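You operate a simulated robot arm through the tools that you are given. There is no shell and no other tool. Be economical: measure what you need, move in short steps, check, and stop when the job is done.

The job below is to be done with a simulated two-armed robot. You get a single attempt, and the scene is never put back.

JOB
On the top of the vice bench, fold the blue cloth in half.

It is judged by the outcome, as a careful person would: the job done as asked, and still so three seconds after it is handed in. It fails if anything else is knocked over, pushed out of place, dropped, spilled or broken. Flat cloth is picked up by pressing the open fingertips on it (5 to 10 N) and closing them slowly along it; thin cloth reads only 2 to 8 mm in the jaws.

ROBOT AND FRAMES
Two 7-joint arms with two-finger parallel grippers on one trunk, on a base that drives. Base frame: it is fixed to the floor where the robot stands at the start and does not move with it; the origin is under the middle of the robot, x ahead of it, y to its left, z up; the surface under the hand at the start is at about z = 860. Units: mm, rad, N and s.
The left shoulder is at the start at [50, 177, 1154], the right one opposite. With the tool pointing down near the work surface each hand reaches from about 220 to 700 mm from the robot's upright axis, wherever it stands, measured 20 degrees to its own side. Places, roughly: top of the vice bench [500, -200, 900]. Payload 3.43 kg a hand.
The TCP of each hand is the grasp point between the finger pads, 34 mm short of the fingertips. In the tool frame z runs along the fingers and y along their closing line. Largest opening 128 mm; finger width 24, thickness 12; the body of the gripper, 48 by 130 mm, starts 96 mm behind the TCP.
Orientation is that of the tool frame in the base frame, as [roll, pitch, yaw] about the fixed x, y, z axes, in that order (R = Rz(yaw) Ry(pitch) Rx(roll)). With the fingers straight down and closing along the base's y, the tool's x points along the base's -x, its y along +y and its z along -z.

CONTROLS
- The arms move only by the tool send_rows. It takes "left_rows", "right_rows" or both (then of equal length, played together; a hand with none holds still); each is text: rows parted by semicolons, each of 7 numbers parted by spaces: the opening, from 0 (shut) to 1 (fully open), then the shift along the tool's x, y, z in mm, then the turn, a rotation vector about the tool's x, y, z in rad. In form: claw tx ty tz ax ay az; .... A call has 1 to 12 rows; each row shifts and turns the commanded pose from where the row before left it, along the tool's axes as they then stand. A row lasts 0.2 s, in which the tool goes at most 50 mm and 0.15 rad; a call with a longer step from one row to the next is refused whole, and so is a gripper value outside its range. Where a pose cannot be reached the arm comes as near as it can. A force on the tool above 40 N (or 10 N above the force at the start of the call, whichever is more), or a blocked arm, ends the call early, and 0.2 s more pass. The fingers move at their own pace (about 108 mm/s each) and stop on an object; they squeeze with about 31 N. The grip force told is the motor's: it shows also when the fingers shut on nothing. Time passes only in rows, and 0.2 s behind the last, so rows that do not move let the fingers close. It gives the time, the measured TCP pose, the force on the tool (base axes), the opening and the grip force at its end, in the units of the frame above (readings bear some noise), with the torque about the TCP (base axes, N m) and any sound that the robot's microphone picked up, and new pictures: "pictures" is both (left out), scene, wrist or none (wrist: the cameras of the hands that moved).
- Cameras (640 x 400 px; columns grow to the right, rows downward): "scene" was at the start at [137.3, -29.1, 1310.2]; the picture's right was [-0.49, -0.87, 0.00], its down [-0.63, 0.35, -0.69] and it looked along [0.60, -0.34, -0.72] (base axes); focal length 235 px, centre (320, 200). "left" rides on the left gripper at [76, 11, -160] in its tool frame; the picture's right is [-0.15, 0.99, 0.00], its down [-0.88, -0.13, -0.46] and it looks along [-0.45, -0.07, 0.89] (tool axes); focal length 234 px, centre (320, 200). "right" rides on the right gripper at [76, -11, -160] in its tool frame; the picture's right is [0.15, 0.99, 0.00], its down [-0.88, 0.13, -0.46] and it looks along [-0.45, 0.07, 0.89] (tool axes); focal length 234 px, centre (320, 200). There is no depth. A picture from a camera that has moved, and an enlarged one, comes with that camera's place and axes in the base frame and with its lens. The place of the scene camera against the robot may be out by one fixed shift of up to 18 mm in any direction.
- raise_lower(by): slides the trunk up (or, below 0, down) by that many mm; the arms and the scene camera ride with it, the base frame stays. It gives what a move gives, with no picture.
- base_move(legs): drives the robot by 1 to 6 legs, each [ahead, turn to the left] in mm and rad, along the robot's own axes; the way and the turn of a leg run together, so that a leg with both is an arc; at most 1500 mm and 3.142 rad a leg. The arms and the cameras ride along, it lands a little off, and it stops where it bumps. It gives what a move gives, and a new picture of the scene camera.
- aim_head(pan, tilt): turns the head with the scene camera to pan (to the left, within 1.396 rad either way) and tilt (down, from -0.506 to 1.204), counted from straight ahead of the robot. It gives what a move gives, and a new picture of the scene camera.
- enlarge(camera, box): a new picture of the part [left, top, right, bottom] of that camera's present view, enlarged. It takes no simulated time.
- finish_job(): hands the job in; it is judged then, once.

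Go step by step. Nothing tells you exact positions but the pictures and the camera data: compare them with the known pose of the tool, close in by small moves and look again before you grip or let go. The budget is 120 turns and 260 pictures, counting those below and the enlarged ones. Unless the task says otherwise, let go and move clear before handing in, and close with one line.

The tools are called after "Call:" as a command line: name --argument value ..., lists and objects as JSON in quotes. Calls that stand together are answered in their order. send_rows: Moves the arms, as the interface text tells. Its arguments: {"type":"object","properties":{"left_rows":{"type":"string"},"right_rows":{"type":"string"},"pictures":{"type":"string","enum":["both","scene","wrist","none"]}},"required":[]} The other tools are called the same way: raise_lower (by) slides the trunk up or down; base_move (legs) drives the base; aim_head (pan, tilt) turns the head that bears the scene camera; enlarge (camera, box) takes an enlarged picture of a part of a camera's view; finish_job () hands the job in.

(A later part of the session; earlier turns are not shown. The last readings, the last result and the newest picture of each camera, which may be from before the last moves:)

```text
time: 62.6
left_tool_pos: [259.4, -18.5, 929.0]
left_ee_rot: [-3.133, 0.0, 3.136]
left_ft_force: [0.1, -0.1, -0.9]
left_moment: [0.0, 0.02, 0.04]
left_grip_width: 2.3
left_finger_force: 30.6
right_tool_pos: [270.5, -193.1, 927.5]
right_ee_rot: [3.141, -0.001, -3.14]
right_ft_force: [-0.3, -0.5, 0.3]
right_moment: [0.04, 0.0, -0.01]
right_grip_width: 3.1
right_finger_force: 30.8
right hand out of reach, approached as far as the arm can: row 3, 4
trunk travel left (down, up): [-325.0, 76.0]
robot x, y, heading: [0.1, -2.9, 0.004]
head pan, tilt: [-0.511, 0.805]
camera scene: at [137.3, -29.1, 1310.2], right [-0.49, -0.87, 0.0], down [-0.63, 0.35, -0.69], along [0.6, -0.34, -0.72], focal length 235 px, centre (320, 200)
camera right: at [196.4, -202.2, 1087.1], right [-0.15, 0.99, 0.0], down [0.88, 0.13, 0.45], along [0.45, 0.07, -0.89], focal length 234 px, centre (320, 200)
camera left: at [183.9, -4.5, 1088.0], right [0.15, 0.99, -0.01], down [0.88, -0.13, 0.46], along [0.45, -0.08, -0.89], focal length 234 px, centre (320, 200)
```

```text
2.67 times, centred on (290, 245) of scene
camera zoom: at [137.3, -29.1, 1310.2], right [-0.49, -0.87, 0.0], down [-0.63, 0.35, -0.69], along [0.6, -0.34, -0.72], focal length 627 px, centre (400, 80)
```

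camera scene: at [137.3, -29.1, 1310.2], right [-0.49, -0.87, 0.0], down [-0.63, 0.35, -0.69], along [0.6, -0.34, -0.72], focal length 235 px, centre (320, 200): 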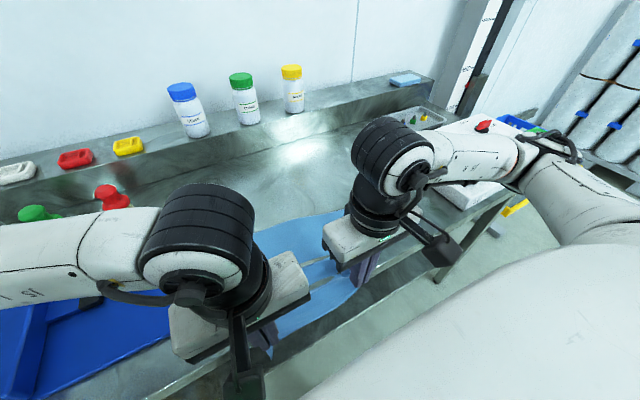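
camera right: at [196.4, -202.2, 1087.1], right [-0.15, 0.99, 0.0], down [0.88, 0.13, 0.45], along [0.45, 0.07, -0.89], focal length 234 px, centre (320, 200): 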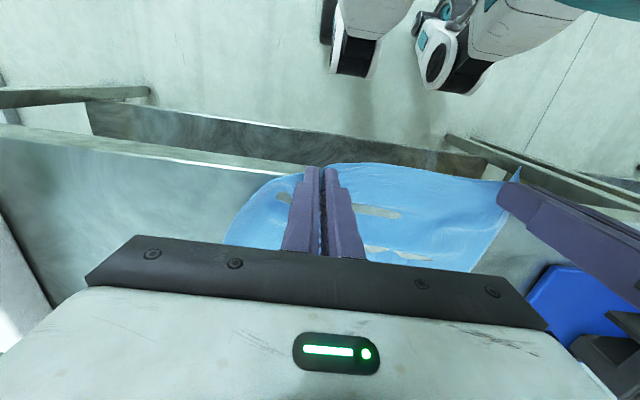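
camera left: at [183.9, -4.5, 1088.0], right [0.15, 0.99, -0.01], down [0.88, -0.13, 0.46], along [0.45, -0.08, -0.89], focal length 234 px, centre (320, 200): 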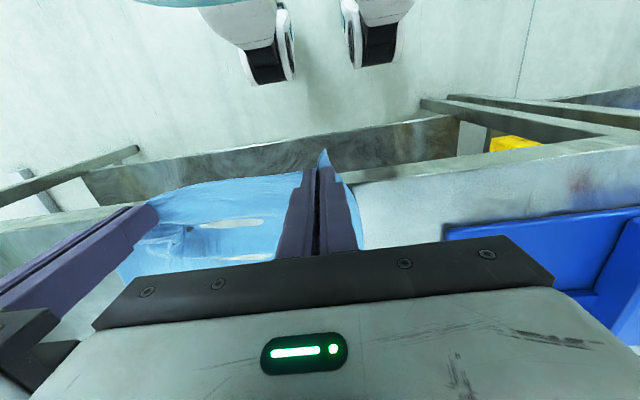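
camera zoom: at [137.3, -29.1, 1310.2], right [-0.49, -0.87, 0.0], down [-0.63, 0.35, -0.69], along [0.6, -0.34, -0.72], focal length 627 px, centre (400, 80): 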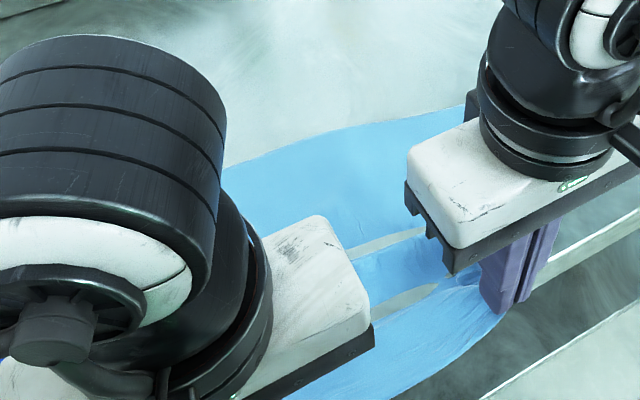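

The cloth is straight here: far edge at x 483, and each pinch is about 35 mm in from the near edge. That means my last arc was too long. I'll repeat it with a 95 mm radius about x 351, tilting and shifting about 15 mm to the right to centre it.

Call:
send_rows --left_rows "0 -30 -5 -20 0 0 0;0 -30 -5 -20 0 0 0;0 -28 -5 -16 0 0 0;0 0 0 0 0 0 0;0 -24 0 0 0 0.13 0;0 -24.8 0 4.8 0 0.13 0;0 -25.1 0 8.8 0 0.13 0;0 -26.9 0 12.7 0 0.13 0;0 -30.4 0 14.9 0 0.13 0;0 0 0 0 0 0 0" --right_rows "0 -26 -6 -20 0 0 0;0 -26 -6 -20 0 0 0;0 -24 -6 -16 0 0 0;0 0 0 0 0 0 0;0 -24 0 0 0 0.13 0;0 -24.8 0 4.8 0 0.13 0;0 -25.1 0 8.8 0 0.13 0;0 -26.9 0 12.7 0 0.13 0;0 -30.4 0 14.9 0 0.13 0;0 0 0 0 0 0 0" --pictures "both"

Call:
enlarge --camera "scene" --box '[180, 170, 380, 320]'

```text
time: 64.8
left_tool_pos: [444.0, -25.5, 915.1]
left_ee_rot: [-3.125, -0.651, 3.124]
left_ft_force: [2.0, -9.3, -0.2]
left_moment: [-0.26, -0.03, 0.19]
left_grip_width: 2.4
left_finger_force: 31.3
left hand out of reach, approached as far as the arm can: row 9
right_tool_pos: [457.6, -210.7, 910.3]
right_ee_rot: [3.136, -0.65, -3.136]
right_ft_force: [-0.9, 8.5, 0.2]
right_moment: [0.31, 0.04, -0.2]
right_grip_width: 3.7
right_finger_force: 31.6
trunk travel left (down, up): [-325.0, 76.0]
robot x, y, heading: [-1.1, -1.0, -0.003]
head pan, tilt: [-0.511, 0.805]
camera scene: at [136.8, -29.8, 1310.3], right [-0.49, -0.87, 0.0], down [-0.63, 0.35, -0.69], along [0.61, -0.34, -0.72], focal length 235 px, centre (320, 200)
camera right: at [495.1, -221.1, 1083.4], right [-0.12, 0.99, 0.09], down [0.98, 0.13, -0.17], along [-0.18, 0.07, -0.98], focal length 234 px, centre (320, 200)
camera left: at [480.3, -12.4, 1088.4], right [0.12, 0.99, -0.1], down [0.98, -0.14, -0.17], along [-0.18, -0.08, -0.98], focal length 234 px, centre (320, 200)
```

scene: 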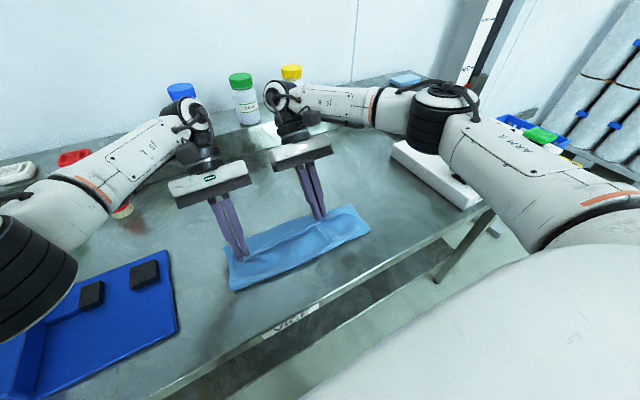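
right: 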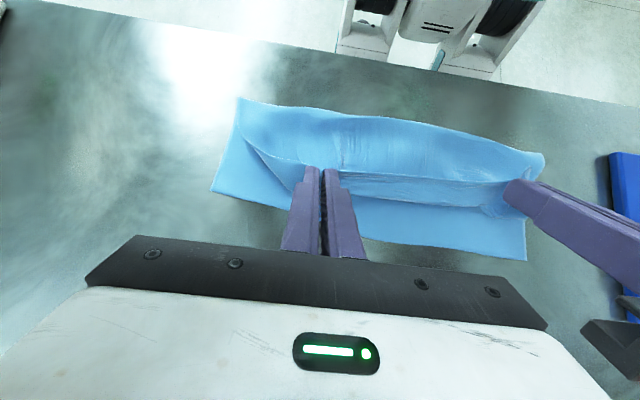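
left: 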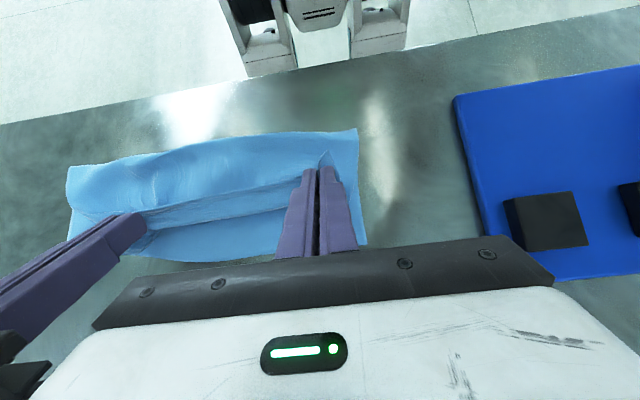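

```text
2.67 times, centred on (280, 245) of scene
camera zoom: at [136.8, -29.8, 1310.3], right [-0.49, -0.87, 0.0], down [-0.63, 0.35, -0.69], along [0.61, -0.34, -0.72], focal length 627 px, centre (427, 80)
```

zoom: 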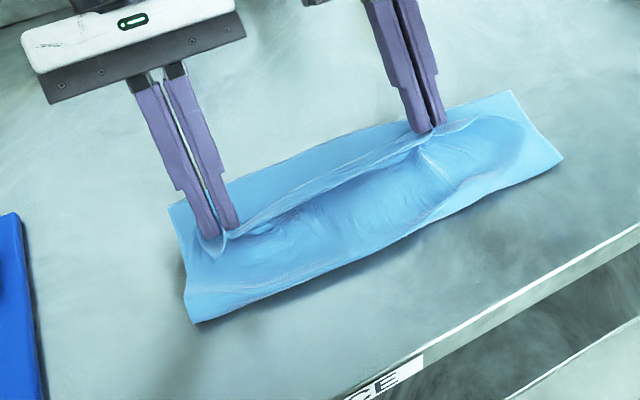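

The fold now lies well and the strip is only about 20 mm. I'll relax the sideways pull, lower a little, let go, rise clear and look.

Call:
send_rows --left_rows "0 -3 -4 6 0 0 0;0 -3 0 4 0 0 0;0.15 0 0 0 0 0 0;0.3 0 0 0 0 0 0;0.3 0 0 0 0 0 0;0.3 18 0 -24 0 0 0;0.3 18 0 -24 0 -0.13 0;0.3 18 0 -24 0 -0.13 0;0.3 10 0 -20 0 -0.13 0;0.3 0 0 -20 0 -0.13 0;0.3 0 0 0 0 -0.13 0;0.3 0 0 0 0 0 0" --right_rows "0 -3 4 6 0 0 0;0 -3 0 4 0 0 0;0.15 0 0 0 0 0 0;0.3 0 0 0 0 0 0;0.3 0 0 0 0 0 0;0.3 18 0 -24 0 0 0;0.3 18 0 -24 0 -0.13 0;0.3 18 0 -24 0 -0.13 0;0.3 10 0 -20 0 -0.13 0;0.3 0 0 -20 0 -0.13 0;0.3 0 0 0 0 -0.13 0;0.3 0 0 0 0 0 0" --pictures "wrist"

Call:
enlarge --camera "right" --box '[230, 60, 520, 205]'

Call:
enlarge --camera "left" --box '[95, 80, 375, 225]'

Call:
enlarge --camera "scene" --box '[180, 170, 380, 320]'

```text
time: 67.4
left_tool_pos: [443.1, -27.1, 1036.1]
left_ee_rot: [-3.133, 0.001, 3.136]
left_ft_force: [-0.2, -0.5, -0.1]
left_moment: [0.01, -0.02, 0.01]
left_grip_width: 38.5
left_finger_force: 0.1
right_tool_pos: [456.1, -208.7, 1030.2]
right_ee_rot: [3.141, -0.001, 3.139]
right_ft_force: [-0.6, -0.3, -0.3]
right_moment: [0.01, -0.02, 0.0]
right_grip_width: 38.4
right_finger_force: 0.1
trunk travel left (down, up): [-325.0, 76.0]
robot x, y, heading: [1.0, 3.6, 0.0]
head pan, tilt: [-0.511, 0.805]
camera right: at [380.5, -218.1, 1189.1], right [-0.15, 0.99, 0.0], down [0.88, 0.13, 0.46], along [0.45, 0.07, -0.89], focal length 234 px, centre (320, 200)
camera left: at [367.4, -12.3, 1195.6], right [0.15, 0.99, -0.01], down [0.88, -0.13, 0.46], along [0.45, -0.08, -0.89], focal length 234 px, centre (320, 200)
```

right: 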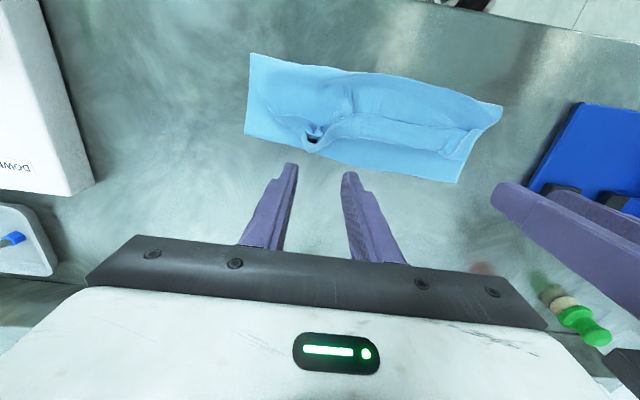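
left: 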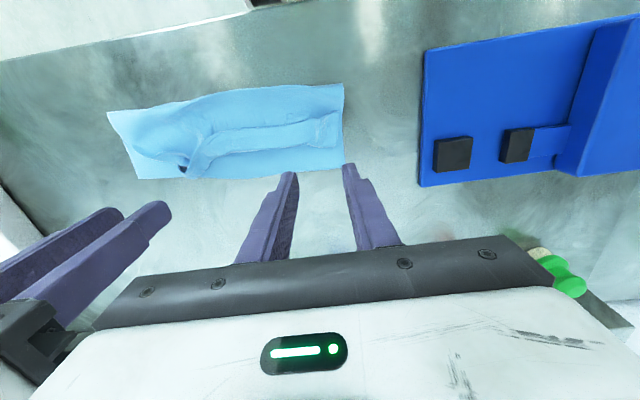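

```text
2.21 times, centred on (375, 132) of right
camera zoom: at [380.5, -218.1, 1189.1], right [-0.15, 0.99, 0.0], down [0.88, 0.13, 0.46], along [0.45, 0.07, -0.89], focal length 517 px, centre (199, 349)
```

zoom: 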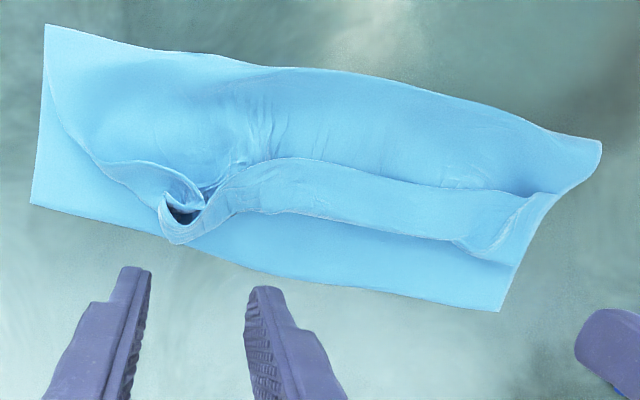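

```text
2.29 times, centred on (235, 152) of left
camera zoom: at [367.4, -12.3, 1195.6], right [0.15, 0.99, -0.01], down [0.88, -0.13, 0.46], along [0.45, -0.08, -0.89], focal length 535 px, centre (514, 309)
```

zoom: 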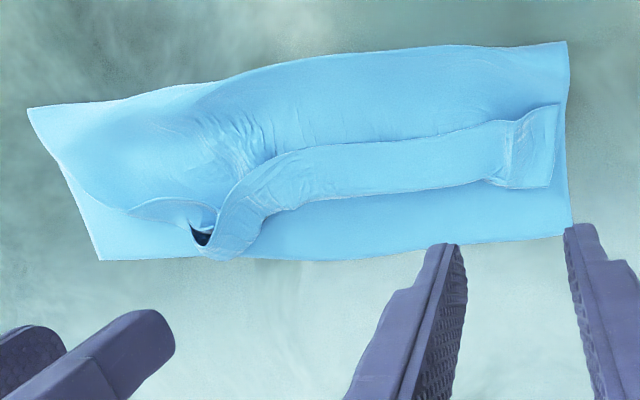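

```text
2.67 times, centred on (280, 245) of scene
camera zoom: at [137.4, -29.0, 1310.2], right [-0.49, -0.87, 0.0], down [-0.63, 0.35, -0.69], along [0.6, -0.34, -0.72], focal length 627 px, centre (427, 80)
```

zoom: 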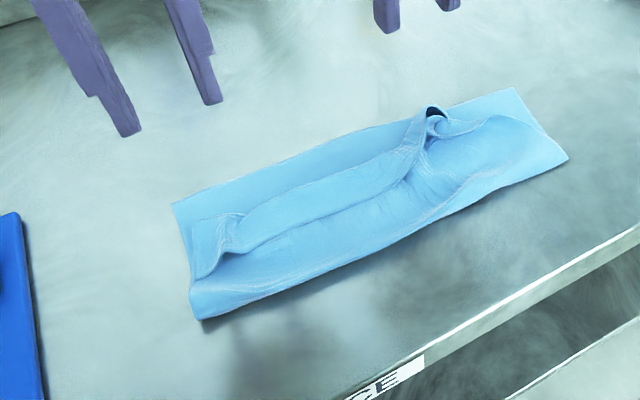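

This is much better: the far edge runs x 461–488, the bend is at ≈ 449 and the free edge at ≈ 414, so only a 33 mm strip still has to be turned over. I'll re-grip the ridges right at the free edge and turn the strip over.

Call:
send_rows --left_rows "0.3 12 2 35 0 0 0;0.3 13 2 35 0 0 0;0.3 12 1 35 0 0 0;0.3 0 0 10 0 0 0;0.3 0 0 0 0 0 0" --right_rows "0.3 14 1 35 0 0 0;0.3 13 1 35 0 0 0;0.3 13 1 28 0 0 0;0.3 0 0 8 0 0 0;0.3 0 0 0 0 0 0" --pictures "none"

Call:
enlarge --camera "right" --box '[250, 110, 410, 210]'

Call:
enlarge --camera "left" --box '[240, 120, 400, 220]'

```text
time: 68.6
left_tool_pos: [405.3, -21.3, 920.3]
left_ee_rot: [-3.132, -0.001, 3.137]
left_ft_force: [-0.5, -0.5, 0.6]
left_moment: [0.04, 0.01, 0.0]
left_grip_width: 38.2
left_finger_force: 0.1
right_tool_pos: [414.4, -204.2, 923.1]
right_ee_rot: [-3.141, -0.001, 3.14]
right_ft_force: [-0.3, -0.2, -1.2]
right_moment: [0.02, 0.02, -0.01]
right_grip_width: 38.5
right_finger_force: 0.1
trunk travel left (down, up): [-325.0, 76.0]
robot x, y, heading: [-2.1, 2.1, -0.002]
head pan, tilt: [-0.511, 0.805]
```

```text
4.00 times, centred on (330, 160) of right
camera zoom: at [339.2, -213.9, 1083.0], right [-0.15, 0.99, 0.0], down [0.88, 0.13, 0.45], along [0.45, 0.07, -0.89], focal length 937 px, centre (280, 360)
```

zoom: 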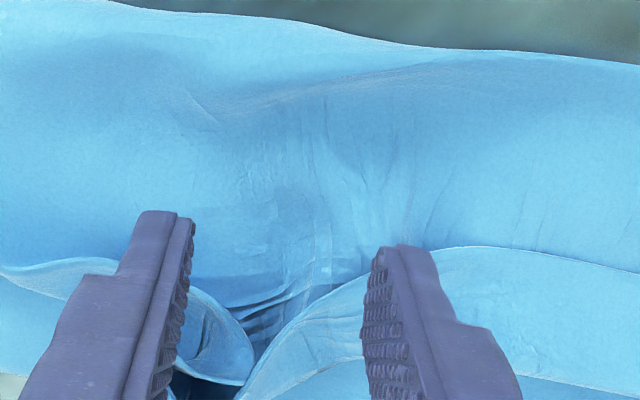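

```text
4.00 times, centred on (320, 170) of left
camera zoom: at [329.1, -6.7, 1080.4], right [0.15, 0.99, -0.01], down [0.88, -0.13, 0.46], along [0.45, -0.08, -0.89], focal length 937 px, centre (320, 320)
```

zoom: 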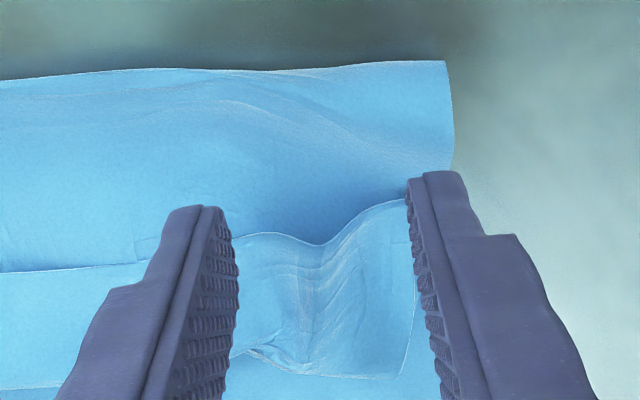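

Call:
send_rows --left_rows "0.3 -4 0 5 0 0 0;0.3 0 0 5 0 0 0;0.24 0 0 0 0 0 0;0.19 0 0 0 0 0 0;0.14 0 0 0 0 0 0;0.09 0 0 0 0 0 0;0.04 0 0 0 0 0 0;0 0 0 0 0 0 0;0 0 0 0 0 0 0" --right_rows "0.3 -12 0 5 0 0 0;0.3 0 0 5 0 0 0;0.24 0 0 0 0 0 0;0.19 0 0 0 0 0 0;0.14 0 0 0 0 0 0;0.09 0 0 0 0 0 0;0.04 0 0 0 0 0 0;0 0 0 0 0 0 0;0 0 0 0 0 0 0" --pictures "wrist"

Call:
enlarge --camera "left" --box '[90, 80, 410, 240]'

Call:
enlarge --camera "right" --box '[210, 80, 530, 240]'

```text
time: 70.6
left_tool_pos: [410.9, -20.4, 910.9]
left_ee_rot: [-3.13, 0.0, 3.137]
left_ft_force: [-0.2, -4.2, 0.6]
left_moment: [-0.16, -0.02, -0.05]
left_grip_width: 1.9
left_finger_force: 31.2
right_tool_pos: [427.1, -202.7, 914.4]
right_ee_rot: [3.14, -0.001, 3.14]
right_ft_force: [0.3, 4.1, -0.7]
right_moment: [0.16, -0.01, -0.02]
right_grip_width: 1.7
right_finger_force: 30.9
trunk travel left (down, up): [-325.0, 76.0]
robot x, y, heading: [1.8, -2.1, -0.001]
head pan, tilt: [-0.511, 0.805]
camera right: at [351.9, -213.8, 1073.5], right [-0.15, 0.99, 0.0], down [0.88, 0.13, 0.45], along [0.45, 0.07, -0.89], focal length 234 px, centre (320, 200)
camera left: at [334.3, -7.2, 1070.7], right [0.15, 0.99, -0.01], down [0.88, -0.13, 0.46], along [0.45, -0.08, -0.89], focal length 234 px, centre (320, 200)
```

right: 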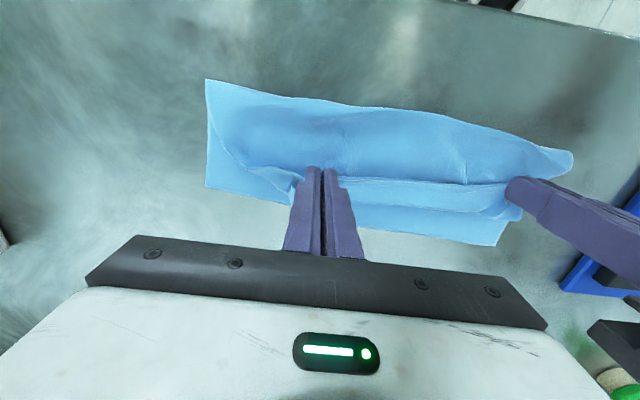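
left: 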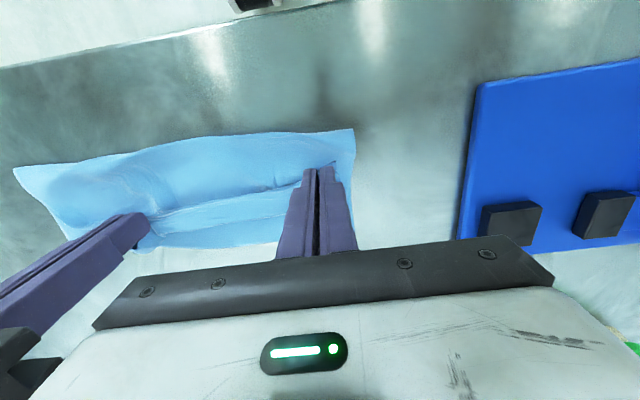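

```text
2.00 times, centred on (250, 160) of left
camera zoom: at [334.3, -7.2, 1070.7], right [0.15, 0.99, -0.01], down [0.88, -0.13, 0.46], along [0.45, -0.08, -0.89], focal length 468 px, centre (460, 280)
```

zoom: 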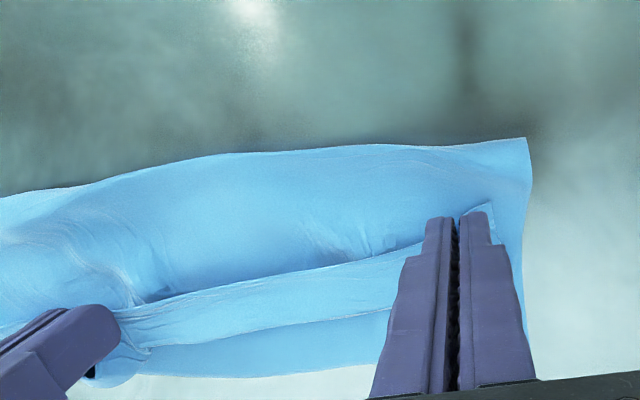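

```text
2.00 times, centred on (370, 160) of right
camera zoom: at [351.9, -213.8, 1073.5], right [-0.15, 0.99, 0.0], down [0.88, 0.13, 0.45], along [0.45, 0.07, -0.89], focal length 468 px, centre (220, 280)
```

zoom: 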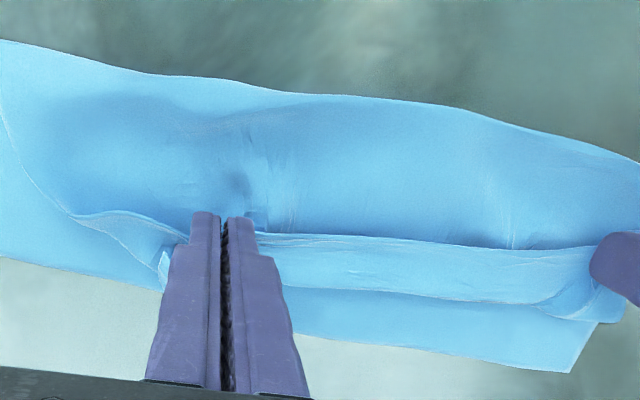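

Held at the edge, 1.9 and 1.7 mm. I'll lift the strip over and bring it down just inside the far edge.

Call:
send_rows --left_rows "0 0 -2 -22 0 0 0;0 -12 -1 -22 0 0 0;0 -18 0 -6 0 0 0;0 -18 0 4 0 0 0;0 -10 0 14 0 0 0;0 -5 0 14 0 0 0;0 0 0 10 0 0 0;0 0 0 0 0 0 0" --right_rows "0 0 2 -22 0 0 0;0 -6 1 -22 0 0 0;0 -10 0 -6 0 0 0;0 -10 0 4 0 0 0;0 -6 0 14 0 0 0;0 -3 0 14 0 0 0;0 0 0 10 0 0 0;0 0 0 0 0 0 0" --pictures "wrist"

Call:
enlarge --camera "scene" --box '[180, 160, 380, 310]'

Call:
enlarge --camera "right" --box '[210, 60, 530, 240]'

```text
time: 72.4
left_tool_pos: [473.3, -25.4, 918.6]
left_ee_rot: [-3.134, -0.001, 3.137]
left_ft_force: [-0.4, -0.1, 1.0]
left_moment: [-0.04, -0.04, 0.0]
left_grip_width: 2.1
left_finger_force: 30.5
right_tool_pos: [463.6, -200.0, 920.6]
right_ee_rot: [3.141, -0.002, -3.14]
right_ft_force: [0.7, 1.4, -0.8]
right_moment: [0.02, 0.01, 0.01]
right_grip_width: 1.9
right_finger_force: 31.8
trunk travel left (down, up): [-325.0, 76.0]
robot x, y, heading: [0.6, -0.3, 0.003]
head pan, tilt: [-0.511, 0.805]
camera right: at [387.7, -210.8, 1080.8], right [-0.15, 0.99, 0.0], down [0.88, 0.13, 0.45], along [0.45, 0.07, -0.89], focal length 234 px, centre (320, 200)
camera left: at [397.4, -10.9, 1077.5], right [0.15, 0.99, -0.01], down [0.88, -0.13, 0.46], along [0.45, -0.08, -0.89], focal length 234 px, centre (320, 200)
```

right: 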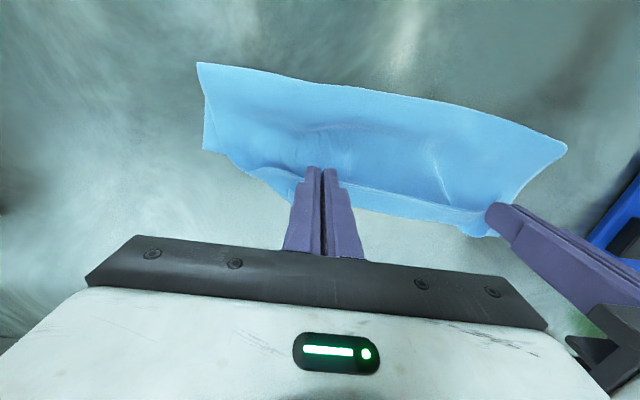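
left: 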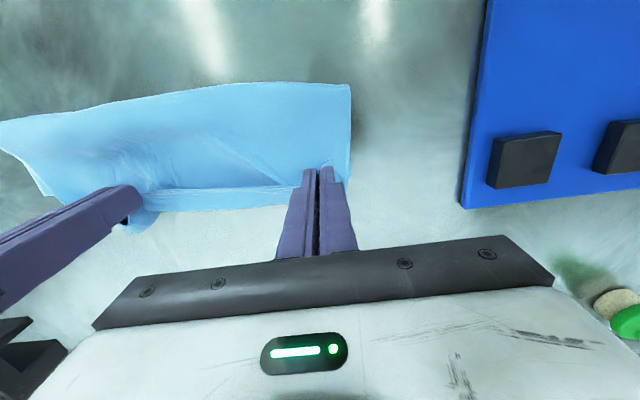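

```text
2.67 times, centred on (280, 235) of scene
camera zoom: at [137.2, -29.1, 1310.2], right [-0.49, -0.87, 0.0], down [-0.63, 0.35, -0.69], along [0.6, -0.34, -0.72], focal length 627 px, centre (427, 107)
```

zoom: 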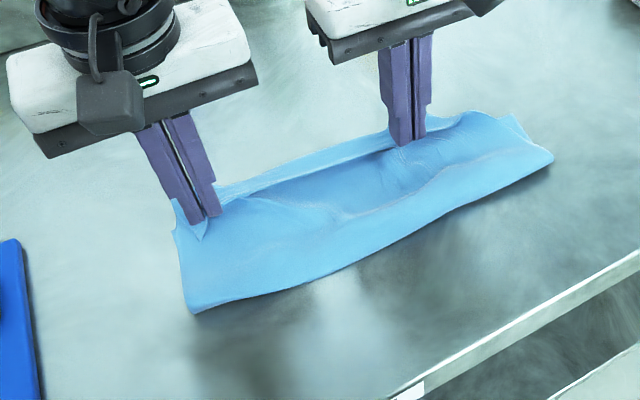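

```text
2.00 times, centred on (370, 150) of right
camera zoom: at [387.7, -210.8, 1080.8], right [-0.15, 0.99, 0.0], down [0.88, 0.13, 0.45], along [0.45, 0.07, -0.89], focal length 468 px, centre (220, 300)
```

zoom: 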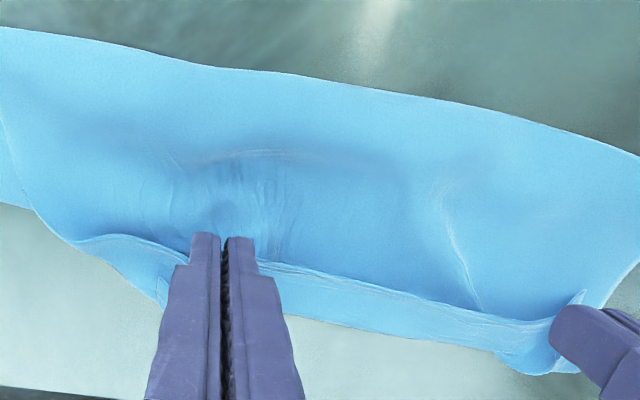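

The strip is down to about 22 mm, but the fold line was pulled forward a bit. I'll ease back 24 mm, lower, let go and rise, then sweep the small strip over with open fingers.

Call:
send_rows --left_rows "0 12 0 2 0 0 0;0 12 0 6 0 0 0;0 0 0 3 0 0 0;0.15 0 0 0 0 0 0;0.3 0 0 0 0 0 0;0.3 0 0 0 0 0 0;0.3 0 0 -30 0 0 0;0.3 0 0 -40 0 0 0;0.3 0 0 -40 0 0 0;0.3 0 0 0 0 0 0" --right_rows "0 12 0 2 0 0 0;0 12 0 6 0 0 0;0 0 0 3 0 0 0;0.15 0 0 0 0 0 0;0.3 0 0 0 0 0 0;0.3 0 0 0 0 0 0;0.3 0 0 -30 0 0 0;0.3 0 0 -40 0 0 0;0.3 0 0 -40 0 0 0;0.3 0 0 0 0 0 0" --pictures "none"

Call:
enlarge --camera "scene" --box '[180, 160, 380, 310]'

Call:
enlarge --camera "right" --box '[210, 30, 530, 210]'

Call:
enlarge --camera "left" --box '[95, 60, 375, 220]'

```text
time: 74.6
left_tool_pos: [449.0, -22.4, 1018.5]
left_ee_rot: [-3.132, 0.001, 3.136]
left_ft_force: [-0.5, -0.4, 0.1]
left_moment: [-0.02, -0.01, 0.05]
left_grip_width: 38.5
left_finger_force: 0.1
right_tool_pos: [438.5, -201.8, 1022.2]
right_ee_rot: [-3.141, -0.001, 3.141]
right_ft_force: [-0.3, -0.3, -0.1]
right_moment: [0.02, 0.0, 0.01]
right_grip_width: 38.5
right_finger_force: 0.0
trunk travel left (down, up): [-325.0, 76.0]
robot x, y, heading: [-0.0, 3.3, -0.003]
head pan, tilt: [-0.511, 0.805]
```

```text
2.67 times, centred on (280, 235) of scene
camera zoom: at [137.4, -29.2, 1310.2], right [-0.49, -0.87, 0.0], down [-0.63, 0.35, -0.69], along [0.6, -0.34, -0.72], focal length 627 px, centre (427, 107)
```

zoom: 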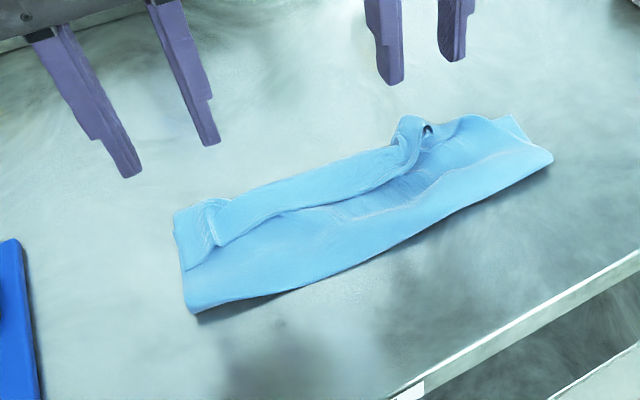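

```text
2.00 times, centred on (370, 120) of right
camera zoom: at [363.2, -211.8, 1182.1], right [-0.15, 0.99, 0.0], down [0.88, 0.13, 0.45], along [0.45, 0.07, -0.89], focal length 468 px, centre (220, 360)
```

zoom: 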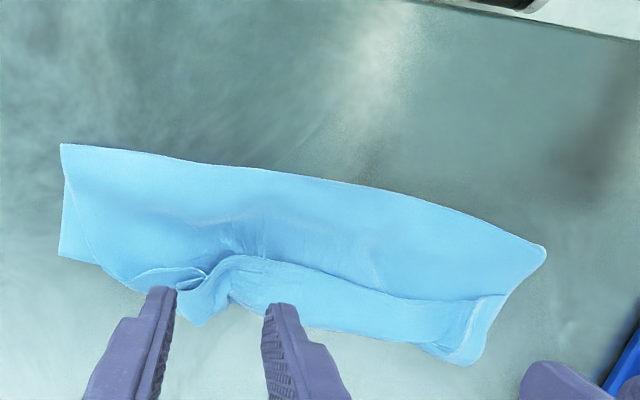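

```text
2.29 times, centred on (235, 140) of left
camera zoom: at [373.3, -8.5, 1178.1], right [0.15, 0.99, -0.01], down [0.88, -0.13, 0.46], along [0.45, -0.08, -0.89], focal length 535 px, centre (514, 337)
```

zoom: 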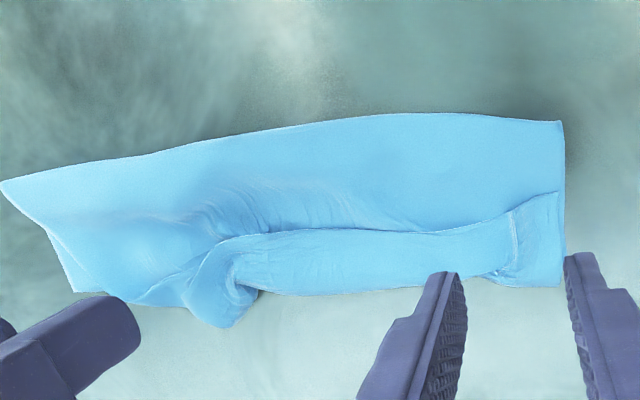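

The top now lies past the far edge and the hem is back to about 30 mm, so patching isn't converging. New plan: unfold it flat, grip the far edge with the fingers overlapping only about 9 mm, draw the cloth outward until it lies flat, then fold the far edge toward the robot. First I'll re-grip the ridges.

Call:
send_rows --left_rows "0.3 -2 0 36 0 0 0;0.3 -2 -1 36 0 0 0;0.3 -2 -1 34 0 0 0;0.3 0 0 0 0 0 0;0.24 0 0 0 0 0 0;0.19 0 0 0 0 0 0;0.14 0 0 0 0 0 0;0.09 0 0 0 0 0 0;0.04 0 0 0 0 0 0;0 0 0 0 0 0 0;0 0 0 0 0 0 0" --right_rows "0.3 -8 -4 36 0 0 0;0.3 -8 -3 36 0 0 0;0.3 -7 -3 36 0 0 0;0.3 0 0 0 0 0 0;0.24 0 0 0 0 0 0;0.19 0 0 0 0 0 0;0.14 0 0 0 0 0 0;0.09 0 0 0 0 0 0;0.04 0 0 0 0 0 0;0 0 0 0 0 0 0;0 0 0 0 0 0 0" --pictures "none"

```text
time: 77.0
left_tool_pos: [455.3, -27.8, 911.8]
left_ee_rot: [-3.132, 0.0, 3.137]
left_ft_force: [0.3, -2.0, -0.4]
left_moment: [-0.02, -0.01, -0.04]
left_grip_width: 1.8
left_finger_force: 30.8
right_tool_pos: [461.9, -209.7, 913.6]
right_ee_rot: [3.141, -0.002, -3.141]
right_ft_force: [0.7, 2.7, 0.9]
right_moment: [0.05, 0.0, -0.04]
right_grip_width: 2.8
right_finger_force: 31.1
trunk travel left (down, up): [-325.0, 76.0]
robot x, y, heading: [-0.3, 0.6, 0.001]
head pan, tilt: [-0.511, 0.805]
```

Both are held. I'll unfold back toward the robot and lay the edge down low.

Call:
send_rows --left_rows "0 0 0 -30 0 0 0;0 25 0 -30 0 0 0;0 40 0 -5 0 0 0;0 40 0 0 0 0 0;0 40 0 5 0 0 0;0 22 0 25 0 0 0;0 8 0 30 0 0 0;0 0 0 0 0 0 0" --right_rows "0 0 0 -30 0 0 0;0 25 0 -30 0 0 0;0 40 0 -5 0 0 0;0 40 0 0 0 0 0;0 40 0 5 0 0 0;0 24 0 25 0 0 0;0 10 0 30 0 0 0;0 0 0 0 0 0 0" --pictures "scene"

```text
time: 78.8
left_tool_pos: [281.0, -23.5, 916.1]
left_ee_rot: [-3.131, 0.0, 3.136]
left_ft_force: [0.0, -1.8, 0.0]
left_moment: [-0.1, 0.03, -0.05]
left_grip_width: 1.7
left_finger_force: 31.2
right_tool_pos: [281.6, -211.0, 915.9]
right_ee_rot: [-3.141, 0.0, -3.141]
right_ft_force: [0.9, 2.1, 0.6]
right_moment: [0.13, 0.0, -0.07]
right_grip_width: 2.9
right_finger_force: 31.1
trunk travel left (down, up): [-325.0, 76.0]
robot x, y, heading: [1.0, -1.5, -0.006]
head pan, tilt: [-0.511, 0.805]
camera scene: at [137.2, -29.1, 1310.2], right [-0.49, -0.87, 0.0], down [-0.63, 0.35, -0.69], along [0.6, -0.34, -0.72], focal length 235 px, centre (320, 200)
```

scene: 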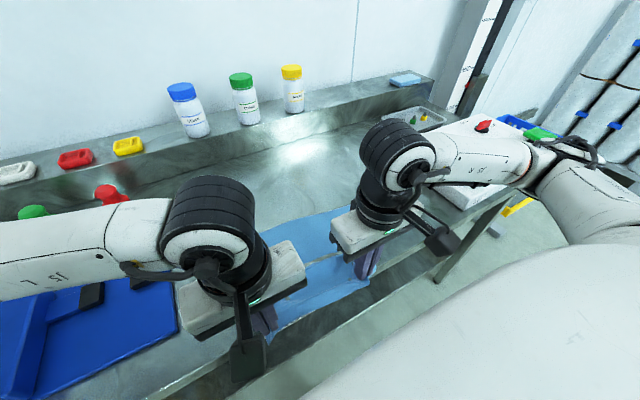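

Call:
send_rows --left_rows "0.15 0 0 0 0 0 0;0.3 0 0 0 0 0 0;0.3 0 0 0 0 0 0;0.3 0 0 -30 0 0 0;0.3 0 0 -40 0 0 0;0.3 0 0 -45 0 0 0;0.3 -30 0 0 0 0 0;0.3 -30 0 0 0 0 0;0.3 0 0 0 0 0 0" --right_rows "0.15 0 0 0 0 0 0;0.3 0 0 0 0 0 0;0.3 0 0 0 0 0 0;0.3 0 0 -30 0 0 0;0.3 0 0 -40 0 0 0;0.3 0 0 -45 0 0 0;0.3 -30 0 0 0 0 0;0.3 -30 0 0 0 0 0;0.3 0 0 0 0 0 0" --pictures "both"

```text
time: 80.8
left_tool_pos: [338.3, -23.0, 1031.5]
left_ee_rot: [-3.132, 0.0, 3.136]
left_ft_force: [0.5, -0.5, 0.3]
left_moment: [-0.01, 0.03, 0.0]
left_grip_width: 38.4
left_finger_force: 0.0
right_tool_pos: [342.8, -211.8, 1031.0]
right_ee_rot: [-3.141, -0.002, 3.141]
right_ft_force: [-0.3, -0.5, -0.5]
right_moment: [0.0, -0.01, -0.03]
right_grip_width: 38.4
right_finger_force: 0.1
trunk travel left (down, up): [-325.0, 76.0]
robot x, y, heading: [0.8, 1.7, 0.004]
head pan, tilt: [-0.511, 0.805]
camera scene: at [137.1, -29.1, 1310.3], right [-0.49, -0.87, 0.0], down [-0.63, 0.35, -0.69], along [0.6, -0.34, -0.72], focal length 235 px, centre (320, 200)
camera right: at [268.5, -222.5, 1191.0], right [-0.15, 0.99, 0.0], down [0.88, 0.13, 0.45], along [0.45, 0.07, -0.89], focal length 234 px, centre (320, 200)
camera left: at [263.6, -9.2, 1191.0], right [0.15, 0.99, -0.01], down [0.88, -0.13, 0.46], along [0.45, -0.08, -0.89], focal length 234 px, centre (320, 200)
```

scene: 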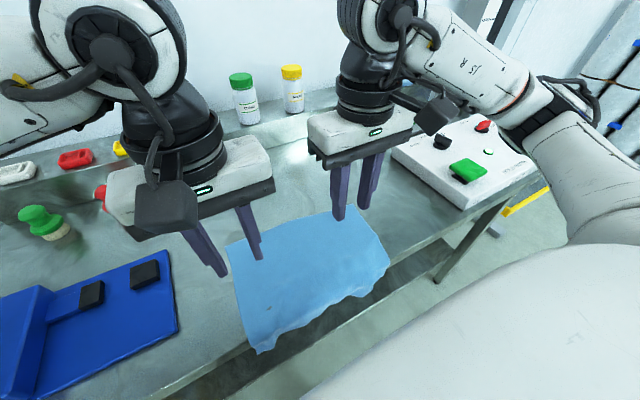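
right: 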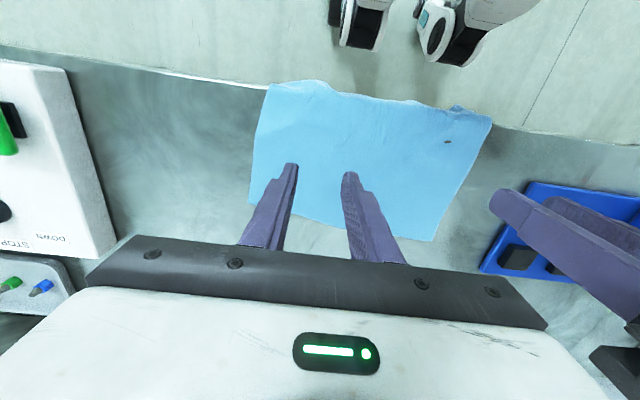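
left: 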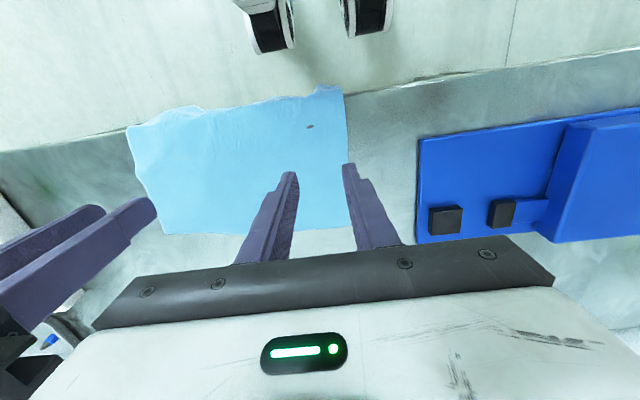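

The cloth sprang nearly flat. Its far edge runs from about (455, −311) to (484, 6), and the near edge hangs a little over the bench front. I'll go to the far corners, aiming for only about 10 mm of overlap.

Call:
send_rows --left_rows "0.38 -36 -2 0 0 0 0;0.38 -36 -2 25 0 0 0;0.38 -36 -2 35 0 0 0;0.38 -36 -2 38 0 0 0;0.38 0 0 0 0 0 0" --right_rows "0.38 -30 -15 0 0 0 0;0.38 -29 -15 25 0 0 0;0.38 -29 -16 35 0 0 0;0.38 -30 -16 38 0 0 0;0.38 0 0 0 0 0 0" --pictures "none"

Call:
enlarge --camera "right" --box '[200, 80, 440, 230]'

Call:
enlarge --camera "left" --box '[200, 80, 440, 230]'

```text
refused: row 3 steps farther than a row can; nothing moved
```

```text
2.67 times, centred on (320, 155) of right
camera zoom: at [268.5, -222.5, 1191.0], right [-0.15, 0.99, 0.0], down [0.88, 0.13, 0.45], along [0.45, 0.07, -0.89], focal length 624 px, centre (320, 320)
```

zoom: 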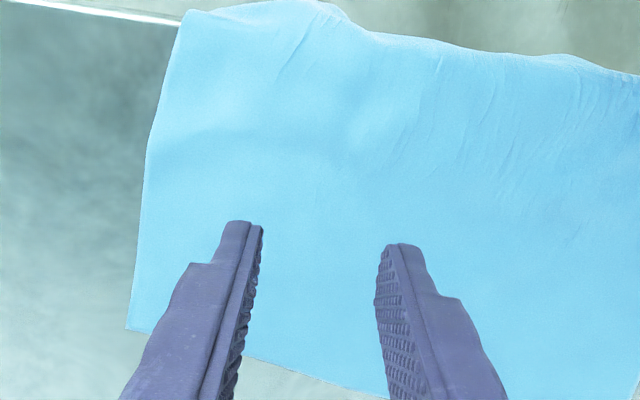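

```text
2.67 times, centred on (320, 155) of left
camera zoom: at [263.6, -9.2, 1191.0], right [0.15, 0.99, -0.01], down [0.88, -0.13, 0.46], along [0.45, -0.08, -0.89], focal length 624 px, centre (320, 320)
```

zoom: 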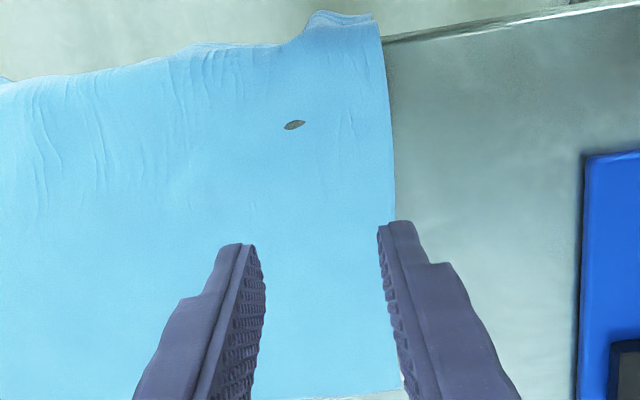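

Call:
send_rows --left_rows "0.38 -36 -2 0 0 0 0;0.38 -36 -2 20 0 0 0;0.38 -36 -2 20 0 0 0;0.38 -36 -2 20 0 0 0;0.38 0 0 38 0 0 0;0.38 0 0 0 0 0 0" --right_rows "0.38 -30 -15 0 0 0 0;0.38 -29 -15 20 0 0 0;0.38 -29 -16 20 0 0 0;0.38 -30 -16 20 0 0 0;0.38 0 0 38 0 0 0;0.38 0 0 0 0 0 0" --pictures "none"

Call:
enlarge --camera "right" --box '[200, 80, 440, 230]'

Call:
enlarge --camera "left" --box '[200, 80, 440, 230]'

```text
time: 82.2
left_tool_pos: [484.1, -33.6, 933.5]
left_ee_rot: [-3.133, 0.001, 3.135]
left_ft_force: [-0.8, 0.2, 0.4]
left_moment: [-0.01, 0.0, 0.02]
left_grip_width: 48.5
left_finger_force: 0.1
right_tool_pos: [462.2, -272.1, 934.9]
right_ee_rot: [-3.141, -0.003, -3.141]
right_ft_force: [-0.3, 0.2, 0.4]
right_moment: [0.01, 0.0, 0.02]
right_grip_width: 48.5
right_finger_force: 0.0
trunk travel left (down, up): [-325.0, 76.0]
robot x, y, heading: [-1.7, -1.5, -0.0]
head pan, tilt: [-0.511, 0.805]
```

```text
2.67 times, centred on (320, 155) of right
camera zoom: at [386.9, -281.9, 1094.7], right [-0.15, 0.99, 0.0], down [0.88, 0.13, 0.45], along [0.45, 0.07, -0.89], focal length 624 px, centre (320, 320)
```

zoom: 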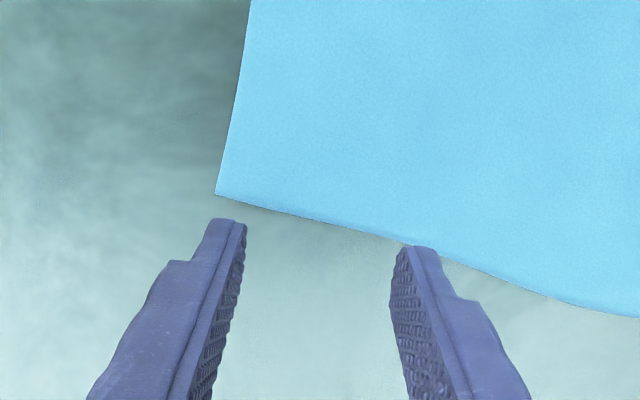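

```text
2.67 times, centred on (320, 155) of left
camera zoom: at [408.0, -20.4, 1093.6], right [0.15, 0.99, -0.01], down [0.88, -0.13, 0.46], along [0.45, -0.08, -0.89], focal length 624 px, centre (320, 320)
```

zoom: 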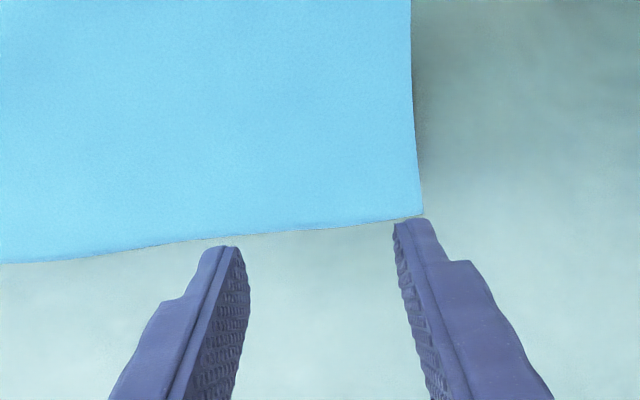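

The edges measure x ≈ 486 at the left hand and ≈ 463 at the right. I'll shift outward 3–4 mm and go down close to contact.

Call:
send_rows --left_rows "0.38 -4 0 15 0 0 0;0.38 0 0 15 0 0 0;0.38 0 0 6 0 0 0;0.38 0 0 0 0 0 0;0.38 0 0 0 0 0 0" --right_rows "0.38 -3 0 15 0 0 0;0.38 0 0 15 0 0 0;0.38 0 0 7 0 0 0;0.38 0 0 0 0 0 0;0.38 0 0 0 0 0 0" --pictures "none"

Call:
send_rows --left_rows "0.38 0 0 2 0 0 0;0.38 0 0 0 0 0 0;0.38 0 0 0 0 0 0" --pictures "none"

```text
time: 83.4
left_tool_pos: [488.9, -33.8, 895.4]
left_ee_rot: [-3.133, 0.0, 3.138]
left_ft_force: [0.5, 0.6, 0.1]
left_moment: [-0.01, 0.02, 0.01]
left_grip_width: 48.5
left_finger_force: 0.1
right_tool_pos: [463.0, -273.2, 897.1]
right_ee_rot: [-3.141, -0.003, -3.14]
right_ft_force: [0.9, -0.4, 0.2]
right_moment: [0.01, 0.02, -0.01]
right_grip_width: 48.5
right_finger_force: 0.0
trunk travel left (down, up): [-325.0, 76.0]
robot x, y, heading: [0.8, -1.2, 0.001]
head pan, tilt: [-0.511, 0.805]
```

```text
time: 84.2
left_tool_pos: [487.9, -34.6, 895.3]
left_ee_rot: [-3.133, 0.002, 3.135]
left_ft_force: [-0.1, 1.2, 5.1]
left_moment: [0.18, 0.05, -0.01]
left_grip_width: 48.8
left_finger_force: 0.0
right_tool_pos: [463.7, -272.5, 898.2]
right_ee_rot: [3.14, 0.0, -3.141]
right_ft_force: [0.7, 0.0, -0.1]
right_moment: [-0.02, 0.01, -0.04]
right_grip_width: 48.6
right_finger_force: 0.1
trunk travel left (down, up): [-325.0, 76.0]
robot x, y, heading: [0.3, 1.0, 0.004]
head pan, tilt: [-0.511, 0.805]
```

Left contact is 5 N, so I'll add a touch and close slowly.

Call:
send_rows --left_rows "0.38 0 0 0.7 0 0 0;0.34 0 0 0 0 0 0;0.3 0 0 0 0 0 0;0.26 0 0 0 0 0 0;0.22 0 0 0 0 0 0;0.18 0 0 -0.3 0 0 0;0.14 0 0 0 0 0 0;0.1 0 0 0 0 0 0;0.06 0 0 0 0 0 0;0.02 0 0 0 0 0 0;0 0 0 0 0 0 0;0 0 0 0 0 0 0" --pictures "wrist"

```text
time: 86.8
left_tool_pos: [488.4, -34.2, 895.2]
left_ee_rot: [-3.13, 0.0, 3.135]
left_ft_force: [-1.1, -0.4, 13.3]
left_moment: [0.04, 0.17, 0.0]
left_grip_width: 1.3
left_finger_force: 30.5
right_tool_pos: [462.8, -272.1, 899.3]
right_ee_rot: [3.141, 0.0, -3.14]
right_ft_force: [-0.4, 0.0, -0.8]
right_moment: [-0.01, -0.03, -0.01]
right_grip_width: 48.5
right_finger_force: 0.2
trunk travel left (down, up): [-325.0, 76.0]
robot x, y, heading: [-3.0, 2.0, -0.003]
head pan, tilt: [-0.511, 0.805]
camera left: at [411.3, -21.2, 1055.3], right [0.15, 0.99, -0.01], down [0.88, -0.13, 0.46], along [0.45, -0.08, -0.89], focal length 234 px, centre (320, 200)
```

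left: 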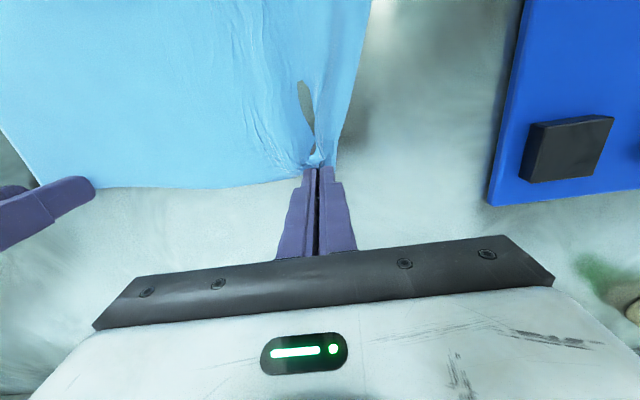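

The left hand caught it, 1.3 mm right at the edge. I'll check the right hand's edge position.

Call:
enlarge --camera "right" --box '[200, 80, 440, 230]'

```text
2.67 times, centred on (320, 155) of right
camera zoom: at [387.7, -282.6, 1058.1], right [-0.15, 0.99, 0.0], down [0.88, 0.13, 0.46], along [0.45, 0.07, -0.89], focal length 624 px, centre (320, 320)
```

zoom: 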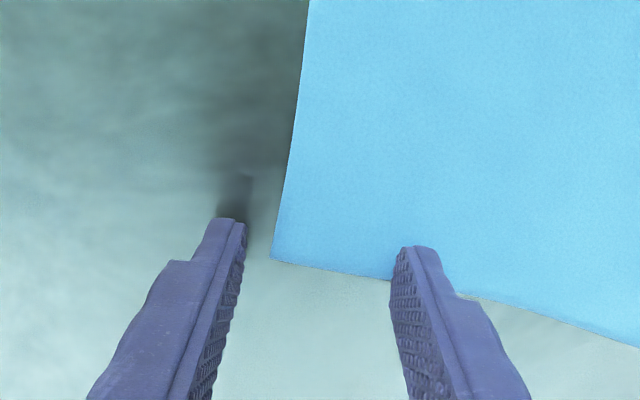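

The left gather moved the right corner to (468, −286). I'll shift the right hand to (472, −249) and come to contact.

Call:
send_rows --right_rows "0.38 -9 23 -3 0 0 0;0.38 0 0 3 0 0 0;0.38 0 0 2.5 0 0 0;0.38 0 0 0 0 0 0;0.38 0 0 0 0 0 0" --pictures "none"

Call:
send_rows --right_rows "0.38 0 0 1 0 0 0;0.38 0 0 0 0 0 0;0.38 0 0 0 0 0 0" --pictures "none"

```text
time: 88.0
left_tool_pos: [486.9, -35.3, 894.8]
left_ee_rot: [-3.132, 0.001, 3.135]
left_ft_force: [-0.9, 0.1, 11.3]
left_moment: [0.0, 0.18, 0.02]
left_grip_width: 1.6
left_finger_force: 31.6
right_tool_pos: [471.0, -248.7, 895.6]
right_ee_rot: [3.141, 0.0, 3.14]
right_ft_force: [0.0, 0.2, 2.2]
right_moment: [0.02, 0.01, 0.01]
right_grip_width: 48.8
right_finger_force: 0.0
trunk travel left (down, up): [-325.0, 76.0]
robot x, y, heading: [2.2, -2.3, -0.004]
head pan, tilt: [-0.511, 0.805]
```

```text
time: 88.8
left_tool_pos: [488.1, -33.8, 894.8]
left_ee_rot: [-3.132, 0.001, 3.136]
left_ft_force: [0.4, -1.3, 7.1]
left_moment: [-0.06, 0.08, 0.0]
left_grip_width: 1.5
left_finger_force: 30.6
right_tool_pos: [471.4, -249.3, 895.9]
right_ee_rot: [3.14, 0.002, -3.141]
right_ft_force: [0.1, 1.3, 11.3]
right_moment: [0.0, 0.14, -0.01]
right_grip_width: 48.6
right_finger_force: 0.0
trunk travel left (down, up): [-325.0, 76.0]
robot x, y, heading: [3.1, 1.4, -0.001]
head pan, tilt: [-0.511, 0.805]
```

Call:
send_rows --right_rows "0.34 0 0 0 0 0 0;0.3 0 0 0 0 0 0;0.26 0 0 0 0 0 0;0.22 0 0 0 0 0 0;0.18 0 0 -0.3 0 0 0;0.14 0 0 0 0 0 0;0.1 0 0 0 0 0 0;0.06 0 0 0 0 0 0;0.02 0 0 0 0 0 0;0 0 0 0 0 0 0;0 0 0 0 0 0 0" --pictures "wrist"

```text
time: 91.2
left_tool_pos: [486.4, -35.8, 895.7]
left_ee_rot: [-3.131, 0.001, 3.136]
left_ft_force: [-0.6, -4.0, 2.3]
left_moment: [-0.15, 0.05, 0.06]
left_grip_width: 1.1
left_finger_force: 31.3
right_tool_pos: [471.4, -248.1, 895.2]
right_ee_rot: [3.141, 0.002, -3.142]
right_ft_force: [0.2, 3.4, 21.9]
right_moment: [0.13, 0.18, -0.01]
right_grip_width: 2.4
right_finger_force: 31.1
trunk travel left (down, up): [-325.0, 76.0]
robot x, y, heading: [1.7, 0.6, -0.002]
head pan, tilt: [-0.511, 0.805]
camera right: at [396.4, -258.8, 1055.1], right [-0.15, 0.99, 0.0], down [0.88, 0.13, 0.46], along [0.45, 0.07, -0.89], focal length 234 px, centre (320, 200)
```

right: 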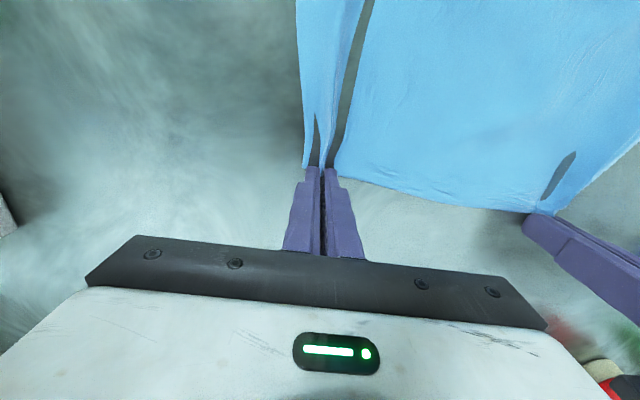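

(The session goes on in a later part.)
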